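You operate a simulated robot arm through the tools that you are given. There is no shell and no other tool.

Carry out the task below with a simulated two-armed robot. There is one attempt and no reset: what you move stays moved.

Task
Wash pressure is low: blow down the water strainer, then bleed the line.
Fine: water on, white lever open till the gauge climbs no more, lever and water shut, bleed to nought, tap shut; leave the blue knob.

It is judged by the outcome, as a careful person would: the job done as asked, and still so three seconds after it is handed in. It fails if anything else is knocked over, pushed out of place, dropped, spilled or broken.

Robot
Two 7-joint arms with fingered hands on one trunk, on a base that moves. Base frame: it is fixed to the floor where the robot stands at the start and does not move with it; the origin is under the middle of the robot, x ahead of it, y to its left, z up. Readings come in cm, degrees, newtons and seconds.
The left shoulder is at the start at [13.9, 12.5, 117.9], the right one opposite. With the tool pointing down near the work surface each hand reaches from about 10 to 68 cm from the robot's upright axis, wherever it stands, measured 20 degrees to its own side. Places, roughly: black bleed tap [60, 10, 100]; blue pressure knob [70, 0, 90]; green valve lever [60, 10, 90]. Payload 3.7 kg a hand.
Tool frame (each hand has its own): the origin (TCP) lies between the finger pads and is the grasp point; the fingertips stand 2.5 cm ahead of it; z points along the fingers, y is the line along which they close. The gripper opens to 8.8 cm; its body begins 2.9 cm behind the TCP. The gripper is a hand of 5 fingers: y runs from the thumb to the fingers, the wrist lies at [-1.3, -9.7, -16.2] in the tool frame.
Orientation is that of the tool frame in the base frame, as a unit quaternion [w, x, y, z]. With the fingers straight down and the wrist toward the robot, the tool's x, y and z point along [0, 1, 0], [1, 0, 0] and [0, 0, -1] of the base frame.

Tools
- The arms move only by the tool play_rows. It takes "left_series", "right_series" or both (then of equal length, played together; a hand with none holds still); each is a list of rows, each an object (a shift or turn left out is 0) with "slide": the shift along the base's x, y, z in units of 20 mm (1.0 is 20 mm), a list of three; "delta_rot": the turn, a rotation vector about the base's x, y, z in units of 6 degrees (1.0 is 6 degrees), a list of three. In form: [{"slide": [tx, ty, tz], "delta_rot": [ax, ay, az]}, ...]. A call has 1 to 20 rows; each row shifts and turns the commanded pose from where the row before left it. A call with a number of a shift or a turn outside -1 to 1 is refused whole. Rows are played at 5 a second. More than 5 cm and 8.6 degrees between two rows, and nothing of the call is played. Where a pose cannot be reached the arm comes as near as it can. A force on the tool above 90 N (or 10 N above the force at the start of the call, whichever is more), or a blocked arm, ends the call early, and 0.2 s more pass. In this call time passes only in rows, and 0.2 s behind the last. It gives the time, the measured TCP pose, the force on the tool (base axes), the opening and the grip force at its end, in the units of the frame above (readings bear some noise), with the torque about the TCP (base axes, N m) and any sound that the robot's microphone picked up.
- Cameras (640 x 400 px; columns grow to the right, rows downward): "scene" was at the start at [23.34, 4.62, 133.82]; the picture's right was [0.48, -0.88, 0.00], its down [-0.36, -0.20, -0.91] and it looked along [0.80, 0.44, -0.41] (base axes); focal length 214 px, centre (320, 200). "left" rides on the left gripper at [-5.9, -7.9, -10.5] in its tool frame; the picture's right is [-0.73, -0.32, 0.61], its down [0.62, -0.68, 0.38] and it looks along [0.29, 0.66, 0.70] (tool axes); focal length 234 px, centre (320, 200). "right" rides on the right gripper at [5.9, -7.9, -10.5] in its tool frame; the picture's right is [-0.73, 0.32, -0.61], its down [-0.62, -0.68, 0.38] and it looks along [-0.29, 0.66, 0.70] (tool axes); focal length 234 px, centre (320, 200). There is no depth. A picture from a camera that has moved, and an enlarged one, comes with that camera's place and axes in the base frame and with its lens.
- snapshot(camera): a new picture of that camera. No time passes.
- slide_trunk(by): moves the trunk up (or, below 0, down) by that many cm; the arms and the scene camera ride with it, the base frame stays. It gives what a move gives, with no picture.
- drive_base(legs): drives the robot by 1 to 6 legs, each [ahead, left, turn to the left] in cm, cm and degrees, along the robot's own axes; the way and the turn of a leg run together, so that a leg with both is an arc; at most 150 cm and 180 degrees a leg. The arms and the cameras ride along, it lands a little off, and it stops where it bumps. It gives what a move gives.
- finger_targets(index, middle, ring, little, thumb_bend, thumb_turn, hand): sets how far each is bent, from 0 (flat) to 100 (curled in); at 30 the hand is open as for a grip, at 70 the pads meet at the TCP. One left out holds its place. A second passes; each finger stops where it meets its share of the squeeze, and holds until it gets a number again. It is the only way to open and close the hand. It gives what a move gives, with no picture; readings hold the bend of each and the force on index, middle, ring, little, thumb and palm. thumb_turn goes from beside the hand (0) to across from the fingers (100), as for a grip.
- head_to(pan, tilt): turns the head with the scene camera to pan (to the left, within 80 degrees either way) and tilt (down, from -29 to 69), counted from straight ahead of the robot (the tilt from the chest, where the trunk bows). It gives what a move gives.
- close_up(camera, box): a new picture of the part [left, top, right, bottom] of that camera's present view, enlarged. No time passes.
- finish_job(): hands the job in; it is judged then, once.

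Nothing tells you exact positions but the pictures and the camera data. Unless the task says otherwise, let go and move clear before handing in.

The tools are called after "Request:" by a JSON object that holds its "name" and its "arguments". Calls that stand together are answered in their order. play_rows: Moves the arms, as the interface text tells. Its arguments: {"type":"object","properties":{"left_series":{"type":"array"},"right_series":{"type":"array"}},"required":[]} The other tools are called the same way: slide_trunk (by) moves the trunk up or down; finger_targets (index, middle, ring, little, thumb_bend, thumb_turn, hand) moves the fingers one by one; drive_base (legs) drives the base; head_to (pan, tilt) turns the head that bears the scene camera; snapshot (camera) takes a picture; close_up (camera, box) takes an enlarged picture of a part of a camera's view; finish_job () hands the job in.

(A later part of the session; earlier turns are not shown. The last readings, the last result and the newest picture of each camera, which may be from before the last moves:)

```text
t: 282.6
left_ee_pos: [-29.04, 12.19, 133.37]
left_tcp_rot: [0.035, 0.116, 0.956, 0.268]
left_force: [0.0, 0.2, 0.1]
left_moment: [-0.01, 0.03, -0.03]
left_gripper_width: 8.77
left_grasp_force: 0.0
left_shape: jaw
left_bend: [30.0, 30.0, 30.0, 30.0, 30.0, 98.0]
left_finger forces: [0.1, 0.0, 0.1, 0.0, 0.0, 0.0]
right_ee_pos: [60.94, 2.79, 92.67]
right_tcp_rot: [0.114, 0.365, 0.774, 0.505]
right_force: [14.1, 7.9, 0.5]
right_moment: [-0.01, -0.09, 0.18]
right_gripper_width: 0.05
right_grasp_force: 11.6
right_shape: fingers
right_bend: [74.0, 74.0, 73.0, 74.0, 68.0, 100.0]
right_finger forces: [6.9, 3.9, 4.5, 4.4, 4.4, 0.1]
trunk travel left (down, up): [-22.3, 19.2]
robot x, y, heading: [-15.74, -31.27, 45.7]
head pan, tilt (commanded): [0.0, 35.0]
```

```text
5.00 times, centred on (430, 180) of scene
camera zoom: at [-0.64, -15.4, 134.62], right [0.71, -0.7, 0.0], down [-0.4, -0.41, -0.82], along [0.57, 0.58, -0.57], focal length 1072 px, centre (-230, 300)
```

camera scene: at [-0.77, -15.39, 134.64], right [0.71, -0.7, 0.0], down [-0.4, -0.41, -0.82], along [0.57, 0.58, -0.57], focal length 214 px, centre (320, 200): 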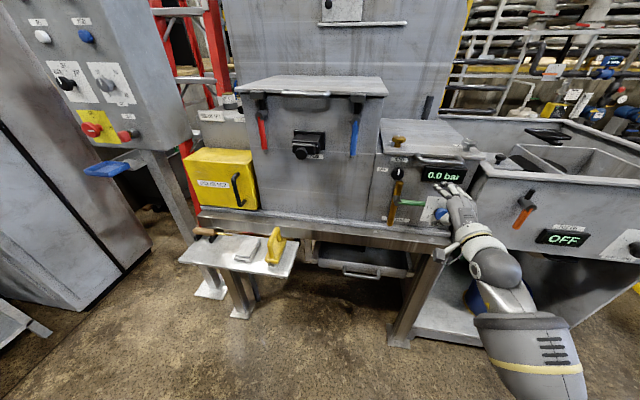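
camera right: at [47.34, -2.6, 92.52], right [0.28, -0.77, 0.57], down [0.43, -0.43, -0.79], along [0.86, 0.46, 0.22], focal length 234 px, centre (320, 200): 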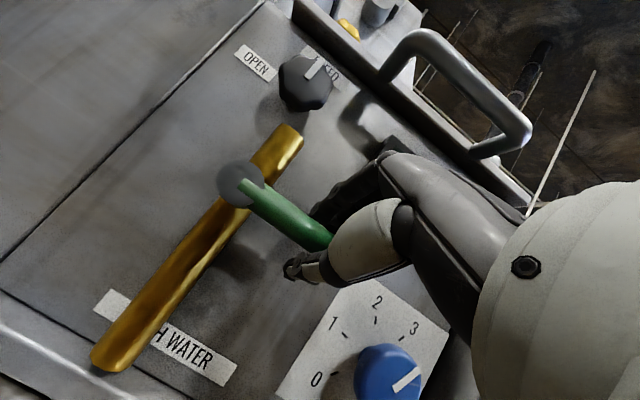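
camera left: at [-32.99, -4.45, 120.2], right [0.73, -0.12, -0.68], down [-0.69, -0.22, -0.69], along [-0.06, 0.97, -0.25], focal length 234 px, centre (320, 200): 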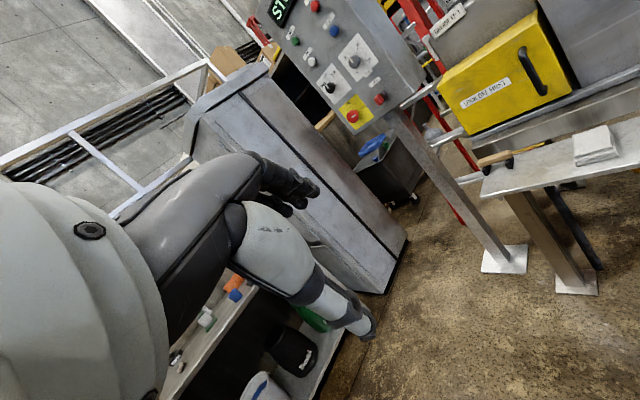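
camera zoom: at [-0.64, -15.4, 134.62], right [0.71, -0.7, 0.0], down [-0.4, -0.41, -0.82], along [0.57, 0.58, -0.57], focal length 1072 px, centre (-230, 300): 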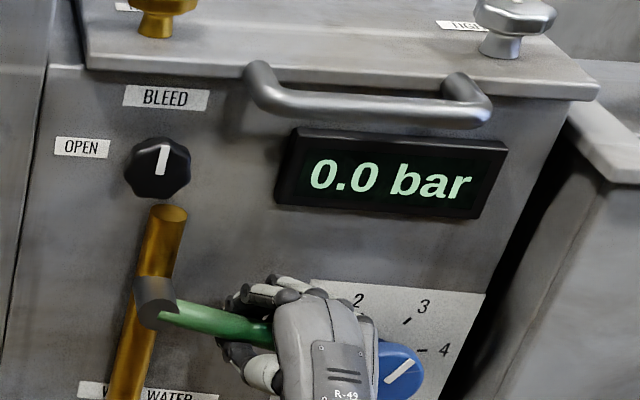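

It turns downward with hardly any resistance. Continuing the arc to about 45°.

Request:
{"name": "play_rows", "arguments": {"right_series": [{"slide": [-0.035, 0.048, -0.268], "delta_rot": [0.674, 0.49, 0]}, {"slide": [-0.049, 0.067, -0.262], "delta_rot": [0.674, 0.49, 0]}, {"slide": [-0.062, 0.085, -0.254], "delta_rot": [0.674, 0.49, 0]}, {"slide": [-0.075, 0.103, -0.244], "delta_rot": [0.674, 0.49, 0]}, {"slide": [-0.087, 0.119, -0.232], "delta_rot": [0.674, 0.49, 0]}, {"slide": [-0.099, 0.136, -0.218], "delta_rot": [0.674, 0.49, 0]}, {"slide": [-0.109, 0.15, -0.203], "delta_rot": [0.674, 0.49, 0]}]}}

Request:
{"name": "close_up", "arguments": {"camera": "scene", "box": [360, 130, 500, 240]}}

Request:
{"name": "snapshot", "arguments": {"camera": "right"}}

```text
t: 284.2
left_ee_pos: [-28.98, 12.1, 133.37]
left_tcp_rot: [0.036, 0.118, 0.956, 0.268]
left_force: [-0.2, 0.3, -0.3]
left_moment: [-0.01, -0.04, -0.01]
left_gripper_width: 8.81
left_grasp_force: 0.0
left_shape: jaw
left_bend: [30.0, 30.0, 30.0, 30.0, 30.0, 98.0]
left_finger forces: [0.1, 0.0, 0.2, 0.0, 0.0, 0.1]
right_ee_pos: [59.98, 4.1, 89.47]
right_tcp_rot: [-0.117, 0.467, 0.636, 0.603]
right_force: [13.8, 2.4, -2.6]
right_moment: [0.04, -0.12, 0.04]
right_gripper_width: 0.0
right_grasp_force: 11.0
right_shape: fingers
right_bend: [74.0, 74.0, 74.0, 74.0, 69.0, 100.0]
right_finger forces: [6.0, 3.4, 4.0, 4.2, 4.6, 0.1]
trunk travel left (down, up): [-22.3, 19.2]
robot x, y, heading: [-16.06, -30.75, 45.4]
head pan, tilt (commanded): [0.0, 35.0]
```

```text
3.64 times, centred on (430, 185) of scene
camera zoom: at [-0.59, -15.43, 134.61], right [0.71, -0.7, 0.0], down [-0.4, -0.41, -0.82], along [0.57, 0.59, -0.57], focal length 780 px, centre (-80, 254)
```

zoom: 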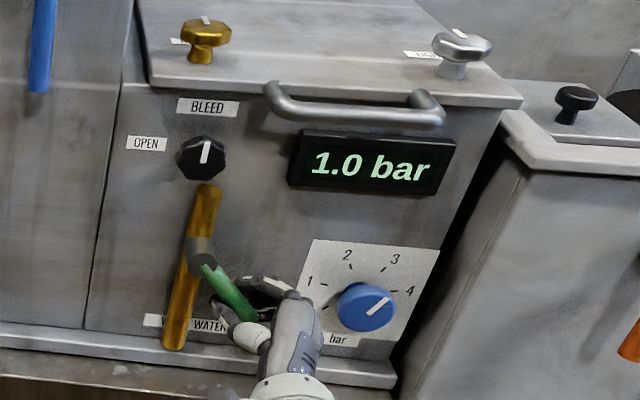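

```text
taken
camera right: at [46.5, -1.05, 91.02], right [0.38, -0.91, -0.16], down [-0.01, 0.17, -0.99], along [0.93, 0.37, 0.06], focal length 234 px, centre (320, 200)
```

right: 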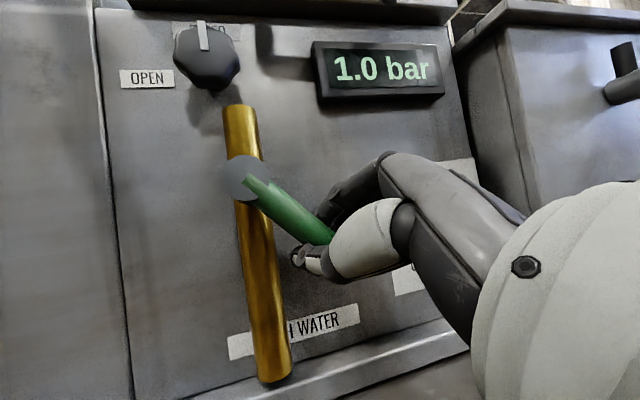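

Water is coming on: the gauge reads 1.0 bar. Continuing the arc to about 75°, watching clearance to the ledge.

Request:
{"name": "play_rows", "arguments": {"right_series": [{"slide": [-0.119, 0.164, -0.186], "delta_rot": [0.674, 0.49, 0]}, {"slide": [-0.128, 0.176, -0.168], "delta_rot": [0.674, 0.49, 0]}, {"slide": [-0.136, 0.188, -0.147], "delta_rot": [0.674, 0.49, 0]}, {"slide": [-0.144, 0.197, -0.127], "delta_rot": [0.674, 0.49, 0]}, {"slide": [-0.149, 0.206, -0.105], "delta_rot": [0.674, 0.49, 0]}, {"slide": [-0.154, 0.212, -0.083], "delta_rot": [0.674, 0.49, 0]}]}}

Request:
{"name": "close_up", "arguments": {"camera": "scene", "box": [360, 130, 500, 240]}}

Request:
{"name": "snapshot", "arguments": {"camera": "right"}}

```text
t: 285.6
left_ee_pos: [-28.95, 12.21, 133.28]
left_tcp_rot: [0.036, 0.117, 0.956, 0.268]
left_force: [-0.1, -0.4, 0.9]
left_moment: [-0.02, 0.0, -0.02]
left_gripper_width: 8.8
left_grasp_force: 0.0
left_shape: jaw
left_bend: [30.0, 30.0, 30.0, 30.0, 30.0, 98.0]
left_finger forces: [0.1, 0.0, 0.0, 0.0, 0.0, 0.0]
right_ee_pos: [58.15, 6.69, 87.78]
right_tcp_rot: [-0.307, 0.517, 0.47, 0.646]
right_force: [9.3, 2.2, -4.4]
right_moment: [0.07, -0.09, -0.02]
right_gripper_width: 0.0
right_grasp_force: 9.8
right_shape: fingers
right_bend: [74.0, 74.0, 74.0, 74.0, 69.0, 100.0]
right_finger forces: [5.2, 2.7, 3.8, 3.8, 4.4, 0.0]
trunk travel left (down, up): [-22.3, 19.2]
robot x, y, heading: [-15.76, -30.45, 45.6]
head pan, tilt (commanded): [0.0, 35.0]
```

```text
3.64 times, centred on (430, 185) of scene
camera zoom: at [-0.62, -15.43, 134.62], right [0.71, -0.7, 0.0], down [-0.4, -0.41, -0.82], along [0.57, 0.59, -0.57], focal length 780 px, centre (-80, 254)
```

zoom: 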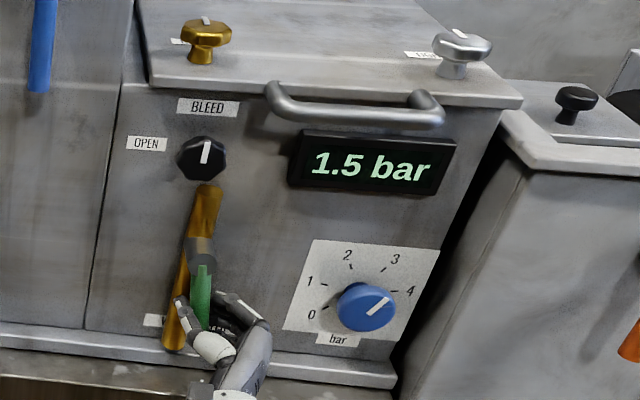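

```text
taken
camera right: at [45.54, 0.38, 91.0], right [0.25, -0.75, -0.62], down [-0.28, 0.55, -0.78], along [0.92, 0.37, -0.07], focal length 234 px, centre (320, 200)
```

right: 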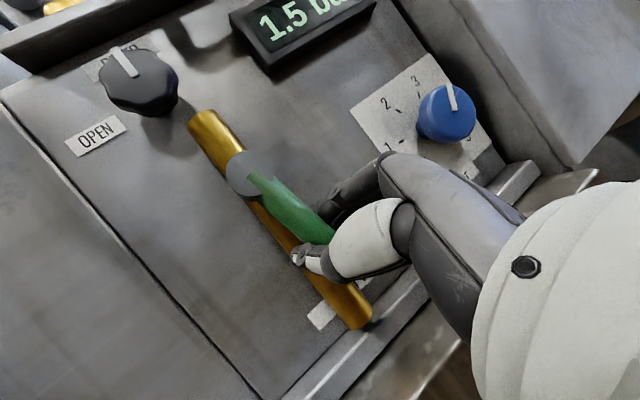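

Gauge 1.5 bar, lever nearly in line with the pipe. Finishing the last 15°.

Request:
{"name": "play_rows", "arguments": {"right_series": [{"slide": [-0.158, 0.217, -0.06], "delta_rot": [0.674, 0.49, 0]}, {"slide": [-0.16, 0.22, -0.036], "delta_rot": [0.674, 0.49, 0]}, {"slide": [-0.162, 0.222, -0.012], "delta_rot": [0.674, 0.49, 0]}]}}

Request:
{"name": "close_up", "arguments": {"camera": "scene", "box": [360, 130, 500, 240]}}

Request:
{"name": "snapshot", "arguments": {"camera": "right"}}

```text
t: 286.4
left_ee_pos: [-28.99, 12.09, 133.35]
left_tcp_rot: [0.035, 0.117, 0.955, 0.269]
left_force: [0.4, 0.3, -0.5]
left_moment: [0.0, 0.01, 0.07]
left_gripper_width: 8.78
left_grasp_force: 0.1
left_shape: jaw
left_bend: [30.0, 30.0, 30.0, 30.0, 30.0, 98.0]
left_finger forces: [0.0, 0.0, 0.0, 0.0, 0.0, 0.0]
right_ee_pos: [57.42, 7.64, 87.57]
right_tcp_rot: [-0.392, 0.531, 0.372, 0.652]
right_force: [16.9, -4.4, -2.8]
right_moment: [-0.06, -0.21, -0.14]
right_gripper_width: 0.01
right_grasp_force: 9.9
right_shape: fingers
right_bend: [74.0, 74.0, 74.0, 74.0, 71.0, 100.0]
right_finger forces: [6.0, 2.4, 3.2, 5.1, 2.2, 0.1]
trunk travel left (down, up): [-22.3, 19.2]
robot x, y, heading: [-15.99, -31.1, 45.5]
head pan, tilt (commanded): [0.0, 35.0]
```

```text
3.64 times, centred on (430, 185) of scene
camera zoom: at [-0.52, -15.55, 134.63], right [0.71, -0.7, 0.0], down [-0.4, -0.41, -0.82], along [0.57, 0.58, -0.57], focal length 780 px, centre (-80, 254)
```

zoom: 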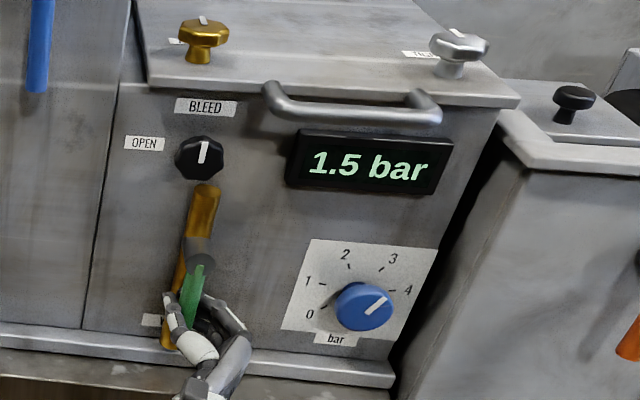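

```text
taken
camera right: at [45.27, 0.69, 91.28], right [0.14, -0.6, -0.79], down [-0.39, 0.7, -0.6], along [0.91, 0.39, -0.13], focal length 234 px, centre (320, 200)
```

right: 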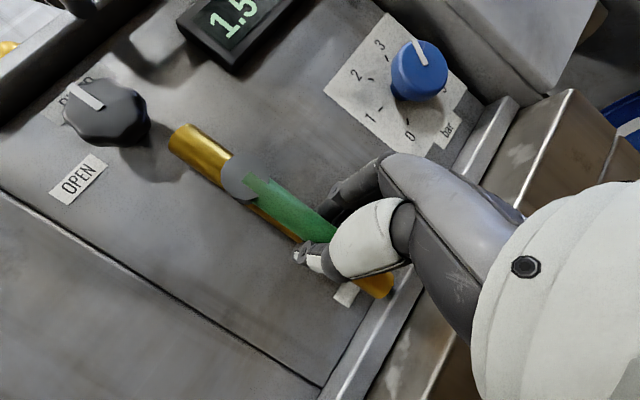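

The lever is in line with the pipe: water on, gauge steady at 1.5 bar. I'll loosen the fingers in steps and back the hand straight out.

Request:
{"name": "finger_targets", "arguments": {"hand": "right", "index": 55, "middle": 55, "ring": 55, "little": 55, "thumb_bend": 50}}

Request:
{"name": "play_rows", "arguments": {"right_series": [{"slide": [-0.4, -0.3, 0]}, {"slide": [-0.4, -0.3, 0]}]}}

Request:
{"name": "finger_targets", "arguments": {"hand": "right", "index": 38, "middle": 38, "ring": 38, "little": 38, "thumb_bend": 35}}

Request:
{"name": "play_rows", "arguments": {"right_series": [{"slide": [-0.6, -0.45, 0]}, {"slide": [-0.6, -0.45, 0]}, {"slide": [-0.8, -0.58, 0]}, {"slide": [-0.8, -0.58, 0]}, {"slide": [-0.8, -0.58, 0]}, {"slide": [-0.8, -0.58, 0]}]}}

Request:
{"name": "close_up", "arguments": {"camera": "scene", "box": [340, 110, 520, 250]}}

```text
t: 287.4
left_ee_pos: [-29.21, 12.16, 133.28]
left_tcp_rot: [0.036, 0.117, 0.956, 0.268]
left_force: [-0.3, -0.2, 0.3]
left_moment: [-0.01, 0.0, -0.03]
left_gripper_width: 8.78
left_grasp_force: 0.0
left_shape: jaw
left_bend: [30.0, 30.0, 30.0, 30.0, 30.0, 98.0]
left_finger forces: [0.1, 0.1, 0.0, 0.1, 0.0, 0.0]
right_ee_pos: [57.05, 7.79, 87.68]
right_tcp_rot: [-0.394, 0.53, 0.374, 0.651]
right_force: [0.5, -0.6, -0.1]
right_moment: [0.0, 0.0, 0.0]
right_gripper_width: 3.59
right_grasp_force: 0.1
right_shape: fingers
right_bend: [55.0, 55.0, 55.0, 55.0, 50.0, 98.0]
right_finger forces: [0.0, 0.1, 0.0, 0.0, 0.0, 0.0]
trunk travel left (down, up): [-22.3, 19.2]
robot x, y, heading: [-15.97, -31.01, 45.7]
head pan, tilt (commanded): [0.0, 35.0]
```

```text
t: 288.0
left_ee_pos: [-29.06, 12.15, 133.33]
left_tcp_rot: [0.036, 0.117, 0.955, 0.269]
left_force: [-0.8, 0.3, 0.0]
left_moment: [0.04, 0.02, 0.06]
left_gripper_width: 8.78
left_grasp_force: 0.1
left_shape: jaw
left_bend: [30.0, 30.0, 30.0, 30.0, 30.0, 98.0]
left_finger forces: [0.0, 0.0, 0.0, 0.0, 0.0, 0.0]
right_ee_pos: [55.7, 6.58, 87.84]
right_tcp_rot: [-0.394, 0.53, 0.375, 0.651]
right_force: [8.0, 4.6, -1.2]
right_moment: [0.0, 0.01, 0.08]
right_gripper_width: 4.07
right_grasp_force: 3.7
right_shape: fingers
right_bend: [50.0, 54.0, 54.0, 55.0, 50.0, 98.0]
right_finger forces: [3.5, 2.3, 1.7, 0.0, 0.0, 0.0]
trunk travel left (down, up): [-22.3, 19.2]
robot x, y, heading: [-16.04, -31.01, 45.6]
head pan, tilt (commanded): [0.0, 35.0]
```

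```text
t: 289.0
left_ee_pos: [-29.24, 12.21, 133.32]
left_tcp_rot: [0.036, 0.117, 0.956, 0.268]
left_force: [-0.1, -0.5, -0.1]
left_moment: [0.02, 0.0, -0.03]
left_gripper_width: 8.77
left_grasp_force: 0.0
left_shape: jaw
left_bend: [30.0, 30.0, 30.0, 30.0, 30.0, 98.0]
left_finger forces: [0.0, 0.0, 0.1, 0.0, 0.0, 0.0]
right_ee_pos: [55.41, 6.57, 87.93]
right_tcp_rot: [-0.394, 0.529, 0.374, 0.651]
right_force: [0.5, 0.6, 0.9]
right_moment: [-0.03, 0.02, 0.02]
right_gripper_width: 7.06
right_grasp_force: 0.0
right_shape: fingers
right_bend: [38.0, 38.0, 38.0, 38.0, 35.0, 96.0]
right_finger forces: [0.0, 0.0, 0.0, 0.1, 0.0, 0.0]
trunk travel left (down, up): [-22.3, 19.2]
robot x, y, heading: [-15.81, -30.97, 45.7]
head pan, tilt (commanded): [0.0, 35.0]
```

```text
t: 290.4
left_ee_pos: [-29.1, 12.05, 133.37]
left_tcp_rot: [0.036, 0.116, 0.956, 0.268]
left_force: [0.7, 0.0, -0.1]
left_moment: [0.02, -0.03, -0.01]
left_gripper_width: 8.75
left_grasp_force: 0.0
left_shape: jaw
left_bend: [30.0, 30.0, 30.0, 30.0, 30.0, 98.0]
left_finger forces: [0.1, 0.0, 0.0, 0.0, 0.0, 0.0]
right_ee_pos: [46.7, 0.04, 87.74]
right_tcp_rot: [-0.394, 0.53, 0.375, 0.651]
right_force: [0.4, 0.1, 0.8]
right_moment: [0.0, -0.01, -0.02]
right_gripper_width: 7.07
right_grasp_force: 0.1
right_shape: fingers
right_bend: [38.0, 38.0, 38.0, 38.0, 35.0, 96.0]
right_finger forces: [0.0, 0.1, 0.0, 0.0, 0.1, 0.0]
trunk travel left (down, up): [-22.3, 19.2]
robot x, y, heading: [-16.01, -31.39, 45.7]
head pan, tilt (commanded): [0.0, 35.0]
```

```text
2.86 times, centred on (430, 180) of scene
camera zoom: at [-0.8, -15.51, 134.66], right [0.71, -0.7, 0.0], down [-0.4, -0.41, -0.82], along [0.57, 0.59, -0.57], focal length 613 px, centre (6, 257)
```

zoom: 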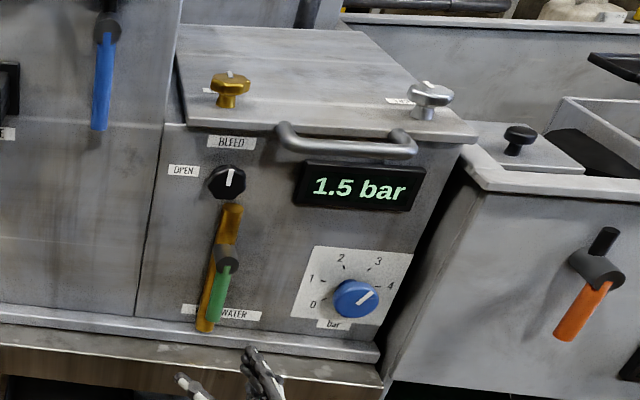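

Green lever is fully open and stands at 1.5 bar. Now for the white lever: I'll back off, roll the hand palm-down again, and reposition the base in front of the shelf, squared to the bench (normal ≈36°).

Request:
{"name": "drive_base", "arguments": {"legs": [[-22, 0, 0]]}}

Request:
{"name": "play_rows", "arguments": {"right_series": [{"slide": [0, 0, 0.3], "delta_rot": [-0.674, -0.49, 0]}, {"slide": [0, 0, 0.3], "delta_rot": [-0.674, -0.49, 0]}, {"slide": [0, 0, 0.3], "delta_rot": [-0.674, -0.49, 0]}, {"slide": [0, 0, 0.3], "delta_rot": [-0.674, -0.49, 0]}, {"slide": [0, 0, 0.3], "delta_rot": [-0.674, -0.49, 0]}, {"slide": [0, 0, 0.3], "delta_rot": [-0.674, -0.49, 0]}, {"slide": [0, 0, 0.3], "delta_rot": [-0.674, -0.49, 0]}, {"slide": [0, 0, 0.3], "delta_rot": [-0.674, -0.49, 0]}, {"slide": [0, 0, 0.3], "delta_rot": [-0.674, -0.49, 0]}, {"slide": [0, 0, 0], "delta_rot": [-0.674, -0.49, 0]}, {"slide": [0, 0, 0], "delta_rot": [-0.674, -0.49, 0]}, {"slide": [0, 0, 0], "delta_rot": [-0.674, -0.49, 0]}, {"slide": [0, 0, 0], "delta_rot": [-0.674, -0.49, 0]}, {"slide": [0, 0, 0], "delta_rot": [-0.674, -0.49, 0]}, {"slide": [0, 0, 0], "delta_rot": [-0.674, -0.49, 0]}, {"slide": [0, 0, 0], "delta_rot": [-0.674, -0.49, 0]}, {"slide": [0, 0, 0], "delta_rot": [-0.674, -0.49, 0]}, {"slide": [0, 0, 0], "delta_rot": [-0.674, -0.49, 0]}]}}

Request:
{"name": "close_up", "arguments": {"camera": "scene", "box": [340, 100, 520, 240]}}

```text
t: 292.1
left_ee_pos: [-44.04, -2.9, 133.38]
left_tcp_rot: [0.037, 0.118, 0.955, 0.269]
left_force: [-0.1, -0.1, -0.2]
left_moment: [0.01, 0.03, 0.0]
left_gripper_width: 8.79
left_grasp_force: 0.1
left_shape: jaw
left_bend: [30.0, 30.0, 30.0, 30.0, 30.0, 98.0]
left_finger forces: [0.1, 0.0, 0.0, 0.0, 0.1, 0.0]
right_ee_pos: [31.87, -15.01, 87.75]
right_tcp_rot: [-0.394, 0.53, 0.375, 0.65]
right_force: [0.1, -0.1, -0.1]
right_moment: [-0.01, 0.02, -0.03]
right_gripper_width: 7.07
right_grasp_force: 0.1
right_shape: fingers
right_bend: [38.0, 38.0, 38.0, 38.0, 35.0, 96.0]
right_finger forces: [0.0, 0.0, 0.0, 0.0, 0.1, 0.1]
trunk travel left (down, up): [-22.3, 19.2]
robot x, y, heading: [-30.28, -45.82, 45.8]
head pan, tilt (commanded): [0.0, 35.0]
```

```text
t: 295.9
left_ee_pos: [-43.82, -2.84, 133.34]
left_tcp_rot: [0.036, 0.116, 0.956, 0.268]
left_force: [0.4, -0.9, -0.3]
left_moment: [0.01, 0.04, -0.03]
left_gripper_width: 8.76
left_grasp_force: 0.1
left_shape: jaw
left_bend: [30.0, 30.0, 30.0, 30.0, 30.0, 98.0]
left_finger forces: [0.0, 0.1, 0.0, 0.0, 0.0, 0.0]
right_ee_pos: [37.4, -20.25, 93.14]
right_tcp_rot: [0.172, 0.325, 0.804, 0.468]
right_force: [0.2, -0.2, 0.0]
right_moment: [-0.01, 0.0, 0.01]
right_gripper_width: 7.08
right_grasp_force: 0.1
right_shape: fingers
right_bend: [38.0, 38.0, 38.0, 38.0, 35.0, 96.0]
right_finger forces: [0.0, 0.0, 0.1, 0.0, 0.0, 0.0]
right hand out of reach, approached as far as the arm can: row 15, 16, 17, 18
trunk travel left (down, up): [-22.3, 19.2]
robot x, y, heading: [-30.88, -46.24, 45.6]
head pan, tilt (commanded): [0.0, 35.0]
```

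```text
2.86 times, centred on (430, 170) of scene
camera zoom: at [-15.43, -30.51, 134.66], right [0.71, -0.7, 0.0], down [-0.4, -0.41, -0.82], along [0.57, 0.59, -0.57], focal length 613 px, centre (6, 286)
```

zoom: 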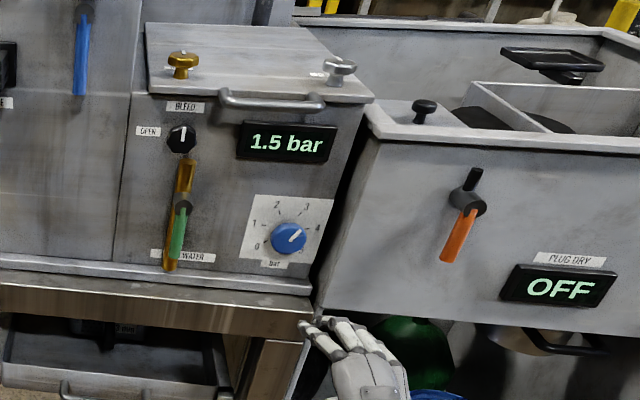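

Request:
{"name": "drive_base", "arguments": {"legs": [[0, 0, -9.6], [0, 66, 0]]}}

Request:
{"name": "slide_trunk", "arguments": {"by": -18}}

Request:
{"name": "head_to", "arguments": {"pan": -20, "tilt": 30}}

Request:
{"name": "snapshot", "arguments": {"camera": "scene"}}

Request:
{"name": "snapshot", "arguments": {"camera": "right"}}

```text
t: 302.9
left_ee_pos: [-76.46, 53.16, 133.27]
left_tcp_rot: [0.057, 0.194, 0.943, 0.264]
left_force: [0.1, 0.5, 0.9]
left_moment: [0.04, -0.03, -0.01]
left_gripper_width: 8.78
left_grasp_force: 0.1
left_shape: jaw
left_bend: [30.0, 30.0, 30.0, 30.0, 30.0, 98.0]
left_finger forces: [0.1, 0.1, 0.0, 0.0, 0.0, 0.1]
right_ee_pos: [0.93, 22.77, 93.15]
right_tcp_rot: [0.209, 0.389, 0.774, 0.453]
right_force: [0.4, -0.2, 0.5]
right_moment: [-0.01, -0.02, 0.0]
right_gripper_width: 7.05
right_grasp_force: 0.0
right_shape: fingers
right_bend: [38.0, 38.0, 38.0, 38.0, 35.0, 96.0]
right_finger forces: [0.1, 0.0, 0.1, 0.0, 0.0, 0.0]
trunk travel left (down, up): [-22.3, 19.2]
robot x, y, heading: [-69.96, 8.33, 36.4]
head pan, tilt (commanded): [0.0, 35.0]
```

```text
t: 304.9
left_ee_pos: [-76.44, 53.0, 115.29]
left_tcp_rot: [0.058, 0.194, 0.943, 0.265]
left_force: [0.1, 0.1, -0.2]
left_moment: [0.03, 0.02, 0.0]
left_gripper_width: 8.78
left_grasp_force: 0.0
left_shape: jaw
left_bend: [30.0, 30.0, 30.0, 30.0, 30.0, 98.0]
left_finger forces: [0.0, 0.0, 0.0, 0.1, 0.0, 0.1]
right_ee_pos: [1.02, 22.88, 75.34]
right_tcp_rot: [0.21, 0.389, 0.773, 0.455]
right_force: [1.0, -0.6, 0.5]
right_moment: [-0.01, 0.0, -0.01]
right_gripper_width: 7.06
right_grasp_force: 0.1
right_shape: fingers
right_bend: [38.0, 38.0, 38.0, 38.0, 35.0, 96.0]
right_finger forces: [0.1, 0.1, 0.0, 0.1, 0.1, 0.0]
trunk travel left (down, up): [-4.3, 37.2]
robot x, y, heading: [-70.52, 8.12, 36.4]
head pan, tilt (commanded): [0.0, 35.0]
```

```text
t: 305.7
left_ee_pos: [-76.38, 53.18, 115.33]
left_tcp_rot: [0.057, 0.193, 0.943, 0.264]
left_force: [-0.1, 1.4, 0.0]
left_moment: [-0.03, 0.0, 0.01]
left_gripper_width: 8.78
left_grasp_force: 0.1
left_shape: jaw
left_bend: [30.0, 30.0, 30.0, 30.0, 30.0, 98.0]
left_finger forces: [0.1, 0.0, 0.0, 0.0, 0.1, 0.0]
right_ee_pos: [1.01, 22.84, 75.07]
right_tcp_rot: [0.21, 0.389, 0.774, 0.454]
right_force: [0.7, 0.2, -0.3]
right_moment: [0.01, -0.03, 0.01]
right_gripper_width: 7.08
right_grasp_force: 0.0
right_shape: fingers
right_bend: [38.0, 38.0, 38.0, 38.0, 35.0, 96.0]
right_finger forces: [0.1, 0.0, 0.1, 0.0, 0.1, 0.1]
trunk travel left (down, up): [-4.3, 37.2]
robot x, y, heading: [-70.24, 8.43, 36.4]
head pan, tilt (commanded): [-20.0, 30.0]
```

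```text
taken
camera scene: at [-36.62, 29.34, 114.67], right [0.28, -0.96, 0.0], down [-0.48, -0.14, -0.87], along [0.83, 0.24, -0.5], focal length 214 px, centre (320, 200)
```

scene: 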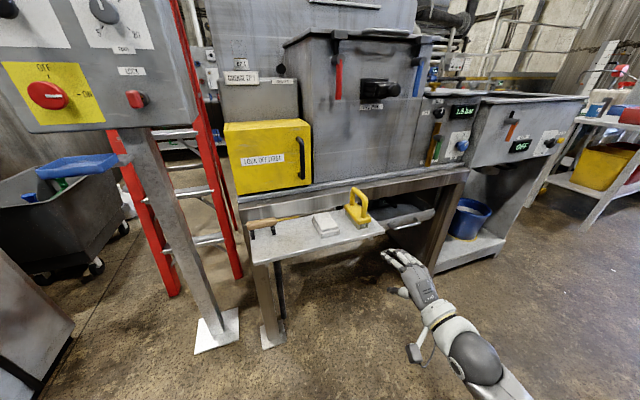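

```text
taken
camera right: at [-13.06, 19.58, 73.83], right [0.16, -0.81, 0.56], down [0.36, -0.48, -0.8], along [0.92, 0.33, 0.21], focal length 234 px, centre (320, 200)
```

right: 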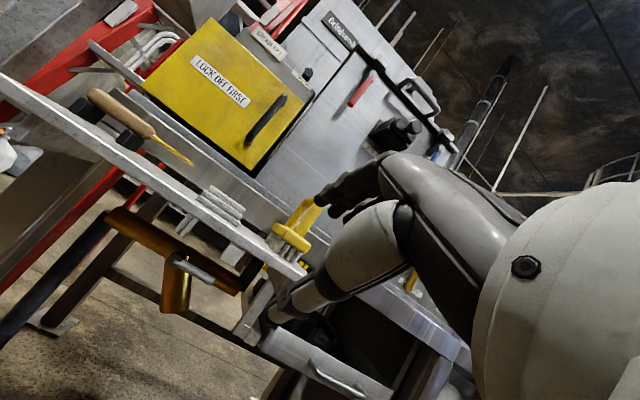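

Excellent view of the strainer from here, with the hand already palm-down and low. Zooming for exact positions.

Request:
{"name": "close_up", "arguments": {"camera": "right", "box": [90, 160, 310, 340]}}

Request:
{"name": "close_up", "arguments": {"camera": "scene", "box": [220, 170, 480, 340]}}

```text
2.22 times, centred on (200, 250) of right
camera zoom: at [-13.06, 19.58, 73.83], right [0.16, -0.81, 0.56], down [0.36, -0.48, -0.8], along [0.92, 0.33, 0.21], focal length 520 px, centre (587, 89)
```

zoom: 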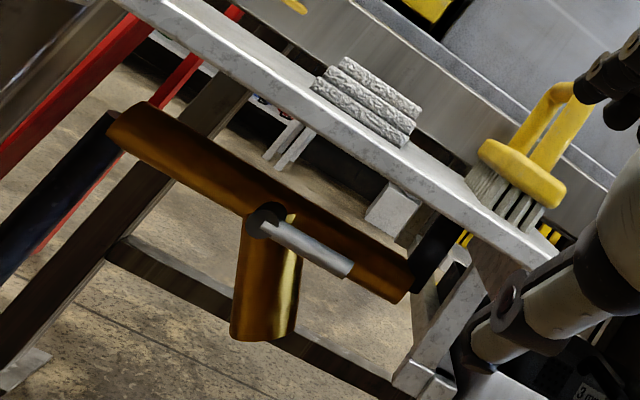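

```text
2.35 times, centred on (350, 255) of scene
camera zoom: at [-36.62, 29.34, 114.67], right [0.28, -0.96, 0.0], down [-0.48, -0.14, -0.87], along [0.83, 0.24, -0.5], focal length 505 px, centre (249, 71)
```

zoom: 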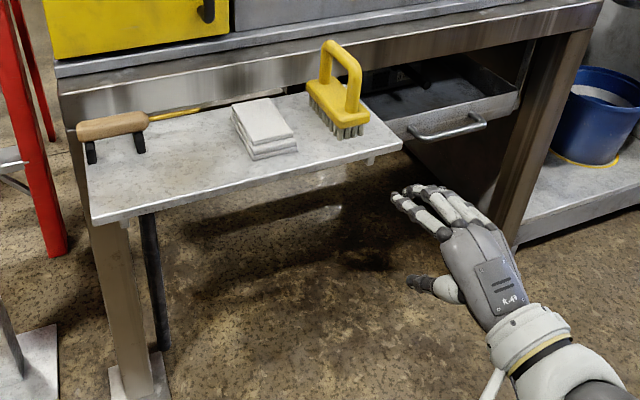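

The view fixes the white lever at hub ≈[28.2, 51.8, 58.3], tip ≈[33.8, 45.2, 58.2]. I'll first check in the open that the hand can reach that height in this posture and flatten its pitch.

Request:
{"name": "play_rows", "arguments": {"right_series": [{"slide": [0, 0, -1]}, {"slide": [0, 0, -1]}, {"slide": [0, 0, -1]}, {"slide": [0, 0, -1]}, {"slide": [0, 0, -1]}, {"slide": [0, 0, -1]}, {"slide": [0, 0, -1]}, {"slide": [0, 0, -0.8]}]}}

Request:
{"name": "play_rows", "arguments": {"right_series": [{"delta_rot": [0.3, -0.4, 0]}, {"delta_rot": [0.3, -0.4, 0]}, {"delta_rot": [0.3, -0.4, 0]}, {"delta_rot": [0.3, -0.4, 0]}]}}

Request:
{"name": "snapshot", "arguments": {"camera": "right"}}

```text
t: 307.5
left_ee_pos: [-76.52, 53.13, 115.34]
left_tcp_rot: [0.057, 0.193, 0.943, 0.264]
left_force: [0.1, -0.6, 0.2]
left_moment: [-0.01, -0.01, 0.01]
left_gripper_width: 8.81
left_grasp_force: 0.0
left_shape: jaw
left_bend: [30.0, 30.0, 30.0, 30.0, 30.0, 98.0]
left_finger forces: [0.0, 0.1, 0.1, 0.0, 0.0, 0.1]
right_ee_pos: [1.56, 21.92, 59.78]
right_tcp_rot: [0.205, 0.388, 0.775, 0.455]
right_force: [0.9, 0.6, 0.0]
right_moment: [0.0, 0.04, -0.02]
right_gripper_width: 7.08
right_grasp_force: 0.1
right_shape: fingers
right_bend: [38.0, 38.0, 38.0, 38.0, 35.0, 96.0]
right_finger forces: [0.0, 0.1, 0.0, 0.0, 0.0, 0.0]
right hand out of reach, approached as far as the arm can: row 5, 7
trunk travel left (down, up): [-4.3, 37.2]
robot x, y, heading: [-70.09, 8.56, 36.3]
head pan, tilt (commanded): [-20.0, 30.0]
```

```text
t: 308.5
left_ee_pos: [-76.38, 53.11, 115.44]
left_tcp_rot: [0.057, 0.193, 0.943, 0.264]
left_force: [-0.8, -0.6, -0.7]
left_moment: [-0.03, -0.02, -0.01]
left_gripper_width: 8.79
left_grasp_force: 0.1
left_shape: jaw
left_bend: [30.0, 30.0, 30.0, 30.0, 30.0, 98.0]
left_finger forces: [0.1, 0.1, 0.1, 0.1, 0.1, 0.0]
right_ee_pos: [1.91, 21.69, 59.73]
right_tcp_rot: [0.244, 0.362, 0.724, 0.534]
right_force: [0.8, -0.3, 0.1]
right_moment: [-0.02, -0.01, 0.01]
right_gripper_width: 7.08
right_grasp_force: 0.1
right_shape: fingers
right_bend: [38.0, 38.0, 38.0, 38.0, 35.0, 96.0]
right_finger forces: [0.0, 0.1, 0.0, 0.1, 0.0, 0.0]
right hand out of reach, approached as far as the arm can: row 1, 4
trunk travel left (down, up): [-4.3, 37.2]
robot x, y, heading: [-70.26, 8.23, 36.7]
head pan, tilt (commanded): [-20.0, 30.0]
```

```text
taken
camera right: at [-11.67, 18.72, 55.68], right [0.08, -0.88, 0.47], down [0.49, -0.37, -0.79], along [0.87, 0.3, 0.4], focal length 234 px, centre (320, 200)
```

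right: 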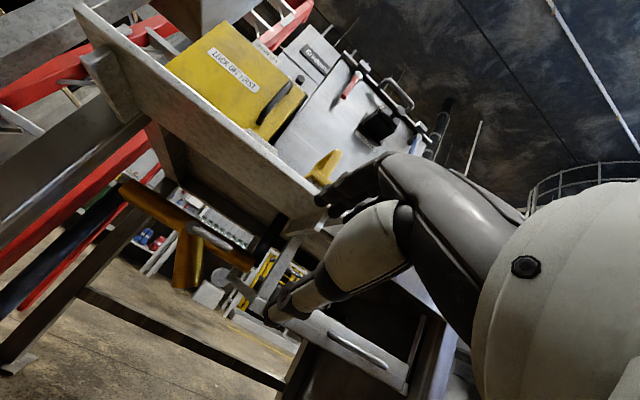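

Reachable, and this low view shows the space under the shelf well. Zooming in to check clearances.

Request:
{"name": "close_up", "arguments": {"camera": "right", "box": [90, 120, 330, 310]}}

```text
2.11 times, centred on (210, 215) of right
camera zoom: at [-11.67, 18.72, 55.68], right [0.08, -0.88, 0.47], down [0.49, -0.37, -0.79], along [0.87, 0.3, 0.4], focal length 493 px, centre (552, 168)
```

zoom: 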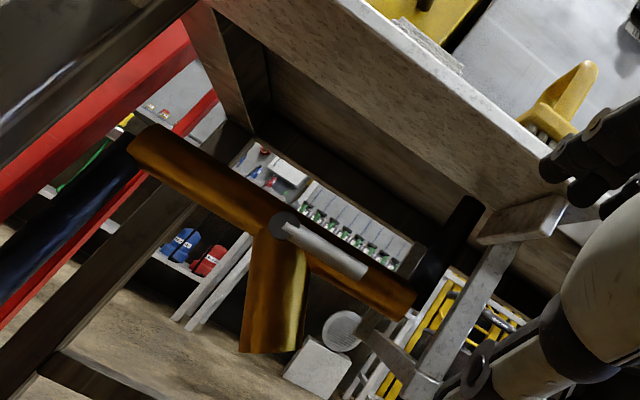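

Clear: the support bracket is to the right of where the hand goes. I'll drive forward so the hand slides under the shelf toward the lever, stopping short, then check.

Request:
{"name": "drive_base", "arguments": {"legs": [[29, 2, 0]]}}

Request:
{"name": "snapshot", "arguments": {"camera": "right"}}

Request:
{"name": "head_to", "arguments": {"pan": -35, "tilt": 30}}

Request:
{"name": "snapshot", "arguments": {"camera": "scene"}}

```text
t: 310.5
left_ee_pos: [-55.07, 71.66, 115.21]
left_tcp_rot: [0.055, 0.188, 0.944, 0.265]
left_force: [0.0, -0.7, -0.5]
left_moment: [-0.01, -0.01, -0.02]
left_gripper_width: 8.78
left_grasp_force: 0.0
left_shape: jaw
left_bend: [30.0, 30.0, 30.0, 30.0, 30.0, 98.0]
left_finger forces: [0.1, 0.0, 0.2, 0.0, 0.0, 0.0]
right_ee_pos: [23.59, 41.09, 59.7]
right_tcp_rot: [0.242, 0.358, 0.726, 0.535]
right_force: [0.3, 0.8, -0.5]
right_moment: [-0.02, 0.03, 0.0]
right_gripper_width: 7.07
right_grasp_force: 0.1
right_shape: fingers
right_bend: [38.0, 38.0, 38.0, 38.0, 35.0, 96.0]
right_finger forces: [0.1, 0.1, 0.0, 0.0, 0.1, 0.1]
trunk travel left (down, up): [-4.3, 37.2]
robot x, y, heading: [-48.43, 26.91, 37.1]
head pan, tilt (commanded): [-20.0, 30.0]
```

```text
taken
camera right: at [9.96, 38.05, 55.68], right [0.1, -0.88, 0.47], down [0.49, -0.37, -0.79], along [0.86, 0.31, 0.4], focal length 234 px, centre (320, 200)
```

right: 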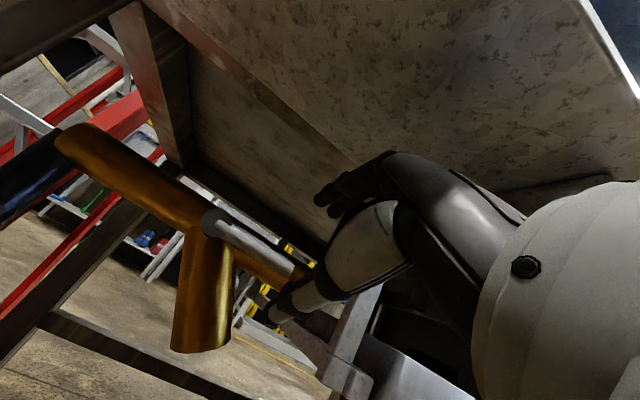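

```text
t: 311.3
left_ee_pos: [-55.14, 71.72, 115.4]
left_tcp_rot: [0.056, 0.188, 0.944, 0.265]
left_force: [0.1, 0.3, -0.1]
left_moment: [0.03, 0.0, 0.01]
left_gripper_width: 8.79
left_grasp_force: 0.0
left_shape: jaw
left_bend: [30.0, 30.0, 30.0, 30.0, 30.0, 98.0]
left_finger forces: [0.1, 0.0, 0.0, 0.0, 0.0, 0.0]
right_ee_pos: [23.58, 41.19, 59.68]
right_tcp_rot: [0.241, 0.358, 0.726, 0.535]
right_force: [0.3, 0.2, 0.4]
right_moment: [0.04, -0.03, -0.04]
right_gripper_width: 7.08
right_grasp_force: 0.1
right_shape: fingers
right_bend: [38.0, 38.0, 38.0, 38.0, 35.0, 96.0]
right_finger forces: [0.1, 0.0, 0.0, 0.0, 0.0, 0.1]
trunk travel left (down, up): [-4.3, 37.2]
robot x, y, heading: [-48.36, 27.26, 37.1]
head pan, tilt (commanded): [-35.0, 30.0]
```

```text
taken
camera scene: at [-14.73, 46.05, 114.67], right [0.03, -1.0, 0.0], down [-0.5, -0.02, -0.87], along [0.87, 0.03, -0.5], focal length 214 px, centre (320, 200)
```

scene: 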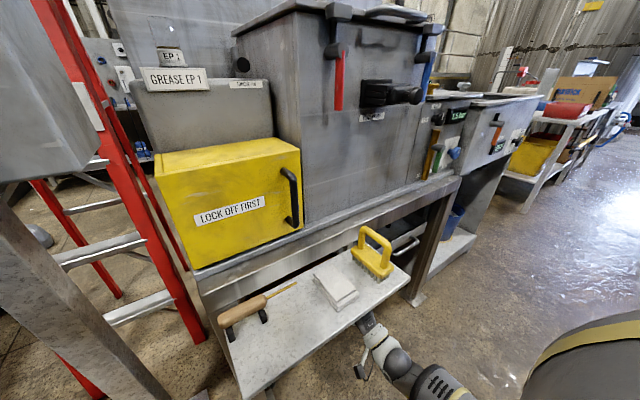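

The lever sits between my fingers (above) and thumb (below). Advancing slowly.

Request:
{"name": "play_rows", "arguments": {"right_series": [{"slide": [0.494, 0.412, -0.094]}, {"slide": [0.494, 0.412, -0.094]}, {"slide": [0.494, 0.412, -0.094]}, {"slide": [0.494, 0.412, -0.094]}, {"slide": [0.494, 0.412, -0.094]}]}}

Request:
{"name": "snapshot", "arguments": {"camera": "right"}}

```text
t: 312.5
left_ee_pos: [-55.15, 71.7, 115.34]
left_tcp_rot: [0.055, 0.189, 0.944, 0.265]
left_force: [-0.4, 0.5, 0.8]
left_moment: [0.0, -0.03, -0.01]
left_gripper_width: 8.79
left_grasp_force: 0.1
left_shape: jaw
left_bend: [30.0, 30.0, 30.0, 30.0, 30.0, 98.0]
left_finger forces: [0.0, 0.0, 0.1, 0.0, 0.1, 0.1]
right_ee_pos: [28.38, 45.22, 58.48]
right_tcp_rot: [0.241, 0.358, 0.727, 0.534]
right_force: [-0.8, -0.3, -0.3]
right_moment: [-0.03, -0.01, 0.01]
right_gripper_width: 7.07
right_grasp_force: 0.1
right_shape: fingers
right_bend: [38.0, 38.0, 38.0, 38.0, 35.0, 96.0]
right_finger forces: [0.0, 0.1, 0.1, 0.0, 0.1, 0.0]
trunk travel left (down, up): [-4.3, 37.2]
robot x, y, heading: [-48.5, 26.83, 36.9]
head pan, tilt (commanded): [-35.0, 30.0]
```

```text
taken
camera right: at [14.78, 42.19, 54.56], right [0.1, -0.88, 0.47], down [0.49, -0.37, -0.79], along [0.86, 0.31, 0.4], focal length 234 px, centre (320, 200)
```

right: 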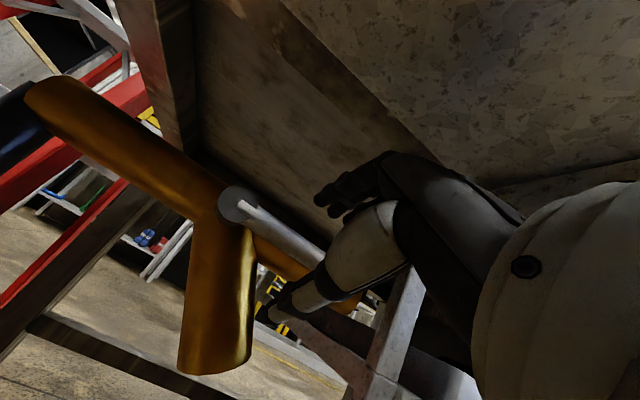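

Request:
{"name": "finger_targets", "arguments": {"hand": "right", "index": 48, "middle": 48, "ring": 48, "little": 48, "thumb_bend": 45, "thumb_turn": 98}}

Request:
{"name": "play_rows", "arguments": {"right_series": [{"slide": [0.4, 0.32, -0.02]}, {"slide": [0.4, 0.32, -0.02]}, {"slide": [0.4, 0.32, -0.02]}]}}

Request:
{"name": "snapshot", "arguments": {"camera": "right"}}

```text
t: 313.5
left_ee_pos: [-55.17, 71.8, 115.36]
left_tcp_rot: [0.057, 0.189, 0.944, 0.265]
left_force: [0.7, -0.4, -0.6]
left_moment: [-0.01, -0.02, -0.04]
left_gripper_width: 8.77
left_grasp_force: 0.0
left_shape: jaw
left_bend: [30.0, 30.0, 30.0, 30.0, 30.0, 98.0]
left_finger forces: [0.1, 0.0, 0.1, 0.0, 0.0, 0.0]
right_ee_pos: [28.09, 45.36, 58.58]
right_tcp_rot: [0.242, 0.358, 0.726, 0.535]
right_force: [-0.1, -0.7, 1.1]
right_moment: [0.01, 0.0, -0.01]
right_gripper_width: 4.99
right_grasp_force: 0.1
right_shape: fingers
right_bend: [48.0, 48.0, 48.0, 48.0, 45.0, 97.0]
right_finger forces: [0.0, 0.1, 0.0, 0.0, 0.0, 0.1]
trunk travel left (down, up): [-4.3, 37.2]
robot x, y, heading: [-48.31, 26.88, 36.7]
head pan, tilt (commanded): [-35.0, 30.0]
```

```text
t: 314.3
left_ee_pos: [-55.16, 71.66, 115.31]
left_tcp_rot: [0.056, 0.189, 0.944, 0.264]
left_force: [0.4, 0.1, 0.4]
left_moment: [0.01, -0.01, -0.07]
left_gripper_width: 8.76
left_grasp_force: 0.1
left_shape: jaw
left_bend: [30.0, 30.0, 30.0, 30.0, 30.0, 98.0]
left_finger forces: [0.0, 0.0, 0.0, 0.0, 0.0, 0.1]
right_ee_pos: [30.9, 47.06, 58.33]
right_tcp_rot: [0.242, 0.357, 0.726, 0.535]
right_force: [-0.4, 0.3, -0.1]
right_moment: [0.0, 0.01, 0.01]
right_gripper_width: 4.98
right_grasp_force: 0.1
right_shape: fingers
right_bend: [48.0, 48.0, 48.0, 48.0, 45.0, 97.0]
right_finger forces: [0.0, 0.0, 0.0, 0.0, 0.0, 0.1]
trunk travel left (down, up): [-4.3, 37.2]
robot x, y, heading: [-48.57, 27.21, 36.8]
head pan, tilt (commanded): [-35.0, 30.0]
```

```text
taken
camera right: at [17.28, 43.97, 54.43], right [0.1, -0.88, 0.47], down [0.49, -0.37, -0.79], along [0.86, 0.31, 0.4], focal length 234 px, centre (320, 200)
```

right: 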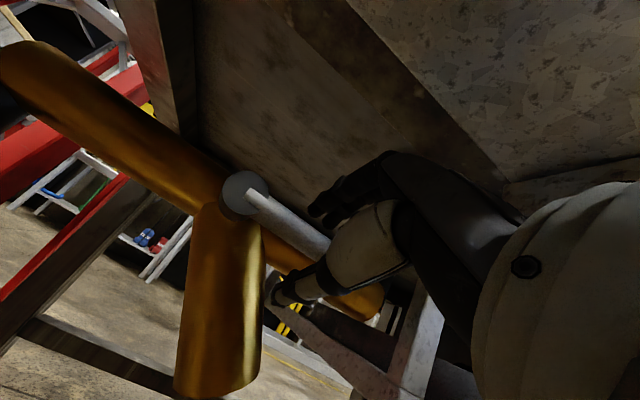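

Request:
{"name": "finger_targets", "arguments": {"hand": "right", "index": 74, "middle": 74, "ring": 74, "little": 74, "thumb_bend": 70}}

Request:
{"name": "snapshot", "arguments": {"camera": "right"}}

Request:
{"name": "close_up", "arguments": {"camera": "scene", "box": [400, 80, 520, 190]}}

```text
t: 315.3
left_ee_pos: [-55.18, 71.8, 115.25]
left_tcp_rot: [0.057, 0.189, 0.944, 0.265]
left_force: [0.2, 1.0, -0.2]
left_moment: [0.0, 0.0, -0.01]
left_gripper_width: 8.78
left_grasp_force: 0.0
left_shape: jaw
left_bend: [30.0, 30.0, 30.0, 30.0, 30.0, 98.0]
left_finger forces: [0.0, 0.0, 0.1, 0.0, 0.0, 0.1]
right_ee_pos: [31.01, 47.1, 58.43]
right_tcp_rot: [0.242, 0.358, 0.726, 0.535]
right_force: [15.9, 10.4, 0.6]
right_moment: [0.03, -0.08, 0.09]
right_gripper_width: 1.04
right_grasp_force: 10.4
right_shape: fingers
right_bend: [72.0, 72.0, 72.0, 74.0, 63.0, 99.0]
right_finger forces: [6.6, 5.3, 4.1, 0.0, 5.7, 0.1]
trunk travel left (down, up): [-4.3, 37.2]
robot x, y, heading: [-48.54, 26.8, 36.8]
head pan, tilt (commanded): [-35.0, 30.0]
```

```text
taken
camera right: at [17.37, 44.04, 54.44], right [0.1, -0.88, 0.47], down [0.5, -0.37, -0.79], along [0.86, 0.31, 0.4], focal length 234 px, centre (320, 200)
```

right: 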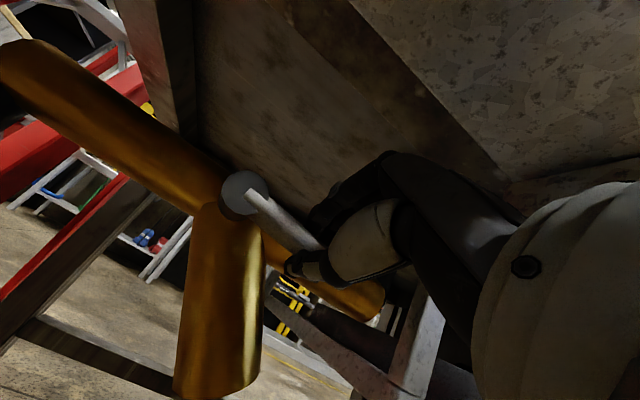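

```text
3.64 times, centred on (460, 135) of scene
camera zoom: at [-14.65, 46.11, 114.65], right [0.03, -1.0, 0.0], down [-0.5, -0.02, -0.87], along [0.87, 0.03, -0.5], focal length 780 px, centre (-189, 436)
```

zoom: 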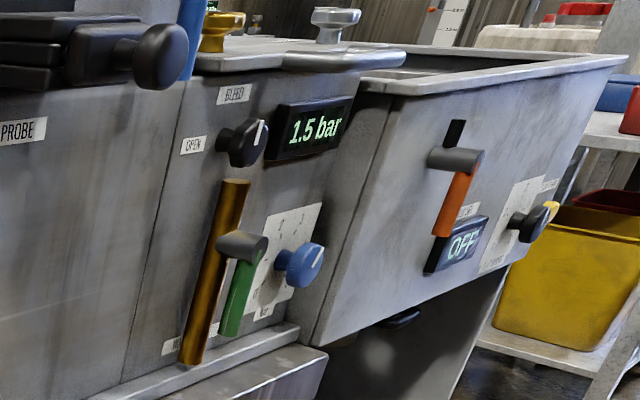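

Gripped, and the gauge is readable from here (1.5 bar). Trying the white lever 10° downward first.

Request:
{"name": "play_rows", "arguments": {"right_series": [{"slide": [-0.007, 0.008, -0.235], "delta_rot": [0.647, 0.524, 0]}, {"slide": [-0.019, 0.024, -0.234], "delta_rot": [0.647, 0.524, 0]}]}}

Request:
{"name": "snapshot", "arguments": {"camera": "right"}}

Request:
{"name": "close_up", "arguments": {"camera": "scene", "box": [430, 90, 480, 140]}}

```text
t: 315.9
left_ee_pos: [-55.1, 71.77, 115.24]
left_tcp_rot: [0.056, 0.189, 0.944, 0.264]
left_force: [-0.5, 0.3, 0.8]
left_moment: [0.02, 0.0, 0.04]
left_gripper_width: 8.78
left_grasp_force: 0.1
left_shape: jaw
left_bend: [30.0, 30.0, 30.0, 30.0, 30.0, 98.0]
left_finger forces: [0.1, 0.1, 0.0, 0.0, 0.1, 0.0]
right_ee_pos: [30.93, 47.24, 57.49]
right_tcp_rot: [0.177, 0.403, 0.7, 0.562]
right_force: [14.0, 7.1, 1.4]
right_moment: [0.0, -0.09, 0.02]
right_gripper_width: 1.02
right_grasp_force: 10.3
right_shape: fingers
right_bend: [72.0, 72.0, 72.0, 74.0, 63.0, 99.0]
right_finger forces: [6.2, 4.6, 4.1, 0.0, 5.9, 0.0]
trunk travel left (down, up): [-4.3, 37.2]
robot x, y, heading: [-48.54, 27.06, 37.0]
head pan, tilt (commanded): [-35.0, 30.0]
```

```text
taken
camera right: at [16.99, 44.56, 54.61], right [0.14, -0.93, 0.34], down [0.4, -0.26, -0.88], along [0.9, 0.26, 0.34], focal length 234 px, centre (320, 200)
```

right: 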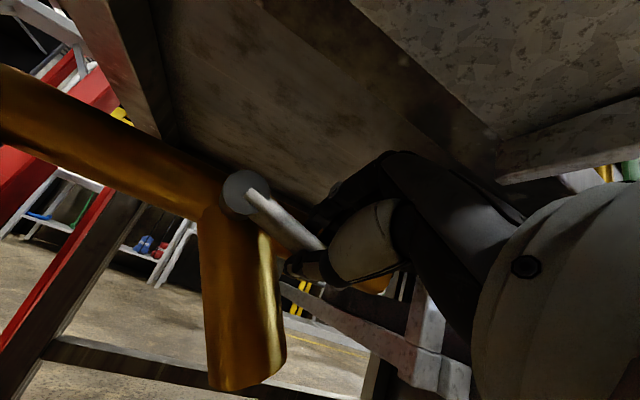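

```text
8.00 times, centred on (455, 115) of scene
camera zoom: at [-14.66, 46.07, 114.64], right [0.03, -1.0, 0.0], down [-0.5, -0.02, -0.87], along [0.87, 0.03, -0.5], focal length 1716 px, centre (-760, 880)
```

zoom: 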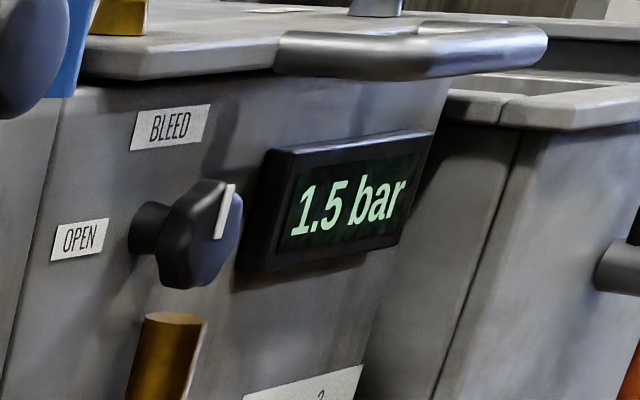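

It moves freely. Continuing to about 45° and watching the gauge.

Request:
{"name": "play_rows", "arguments": {"right_series": [{"slide": [-0.032, 0.04, -0.23], "delta_rot": [0.647, 0.524, 0]}, {"slide": [-0.045, 0.055, -0.225], "delta_rot": [0.647, 0.524, 0]}, {"slide": [-0.057, 0.07, -0.218], "delta_rot": [0.647, 0.524, 0]}, {"slide": [-0.068, 0.085, -0.209], "delta_rot": [0.647, 0.524, 0]}, {"slide": [-0.08, 0.098, -0.199], "delta_rot": [0.647, 0.524, 0]}, {"slide": [-0.09, 0.112, -0.187], "delta_rot": [0.647, 0.524, 0]}, {"slide": [-0.1, 0.124, -0.174], "delta_rot": [0.647, 0.524, 0]}]}}

Request:
{"name": "snapshot", "arguments": {"camera": "right"}}

Request:
{"name": "close_up", "arguments": {"camera": "scene", "box": [430, 90, 480, 140]}}

```text
t: 317.5
left_ee_pos: [-55.05, 71.58, 115.31]
left_tcp_rot: [0.055, 0.188, 0.944, 0.264]
left_force: [-0.2, 0.2, -0.5]
left_moment: [0.02, 0.0, 0.0]
left_gripper_width: 8.77
left_grasp_force: 0.1
left_shape: jaw
left_bend: [30.0, 30.0, 30.0, 30.0, 30.0, 98.0]
left_finger forces: [0.0, 0.0, 0.0, 0.1, 0.0, 0.0]
right_ee_pos: [30.08, 48.5, 54.47]
right_tcp_rot: [-0.059, 0.532, 0.571, 0.623]
right_force: [15.1, 0.9, -4.8]
right_moment: [-0.06, -0.05, -0.17]
right_gripper_width: 1.1
right_grasp_force: 10.4
right_shape: fingers
right_bend: [72.0, 72.0, 73.0, 74.0, 62.0, 100.0]
right_finger forces: [6.3, 4.4, 3.4, 0.1, 6.8, 0.1]
trunk travel left (down, up): [-4.3, 37.2]
robot x, y, heading: [-48.7, 26.94, 37.0]
head pan, tilt (commanded): [-35.0, 30.0]
```

```text
taken
camera right: at [15.71, 46.12, 56.12], right [0.17, -0.97, -0.19], down [0.03, 0.2, -0.98], along [0.99, 0.16, 0.06], focal length 234 px, centre (320, 200)
```

right: 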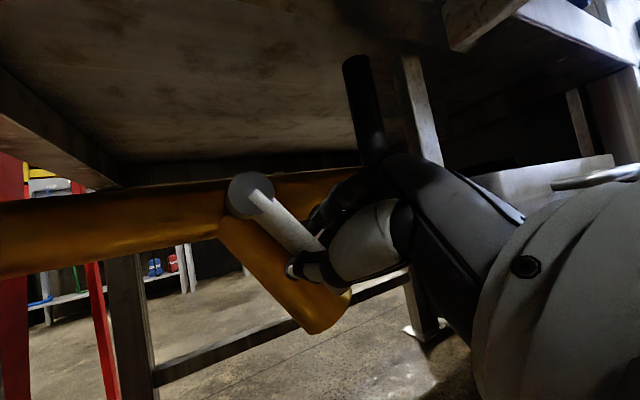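

```text
8.00 times, centred on (455, 115) of scene
camera zoom: at [-14.6, 46.06, 114.61], right [0.03, -1.0, 0.0], down [-0.5, -0.02, -0.87], along [0.86, 0.03, -0.5], focal length 1716 px, centre (-760, 880)
```

zoom: 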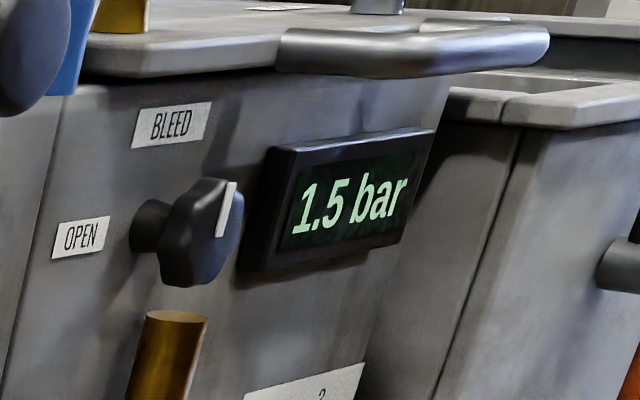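

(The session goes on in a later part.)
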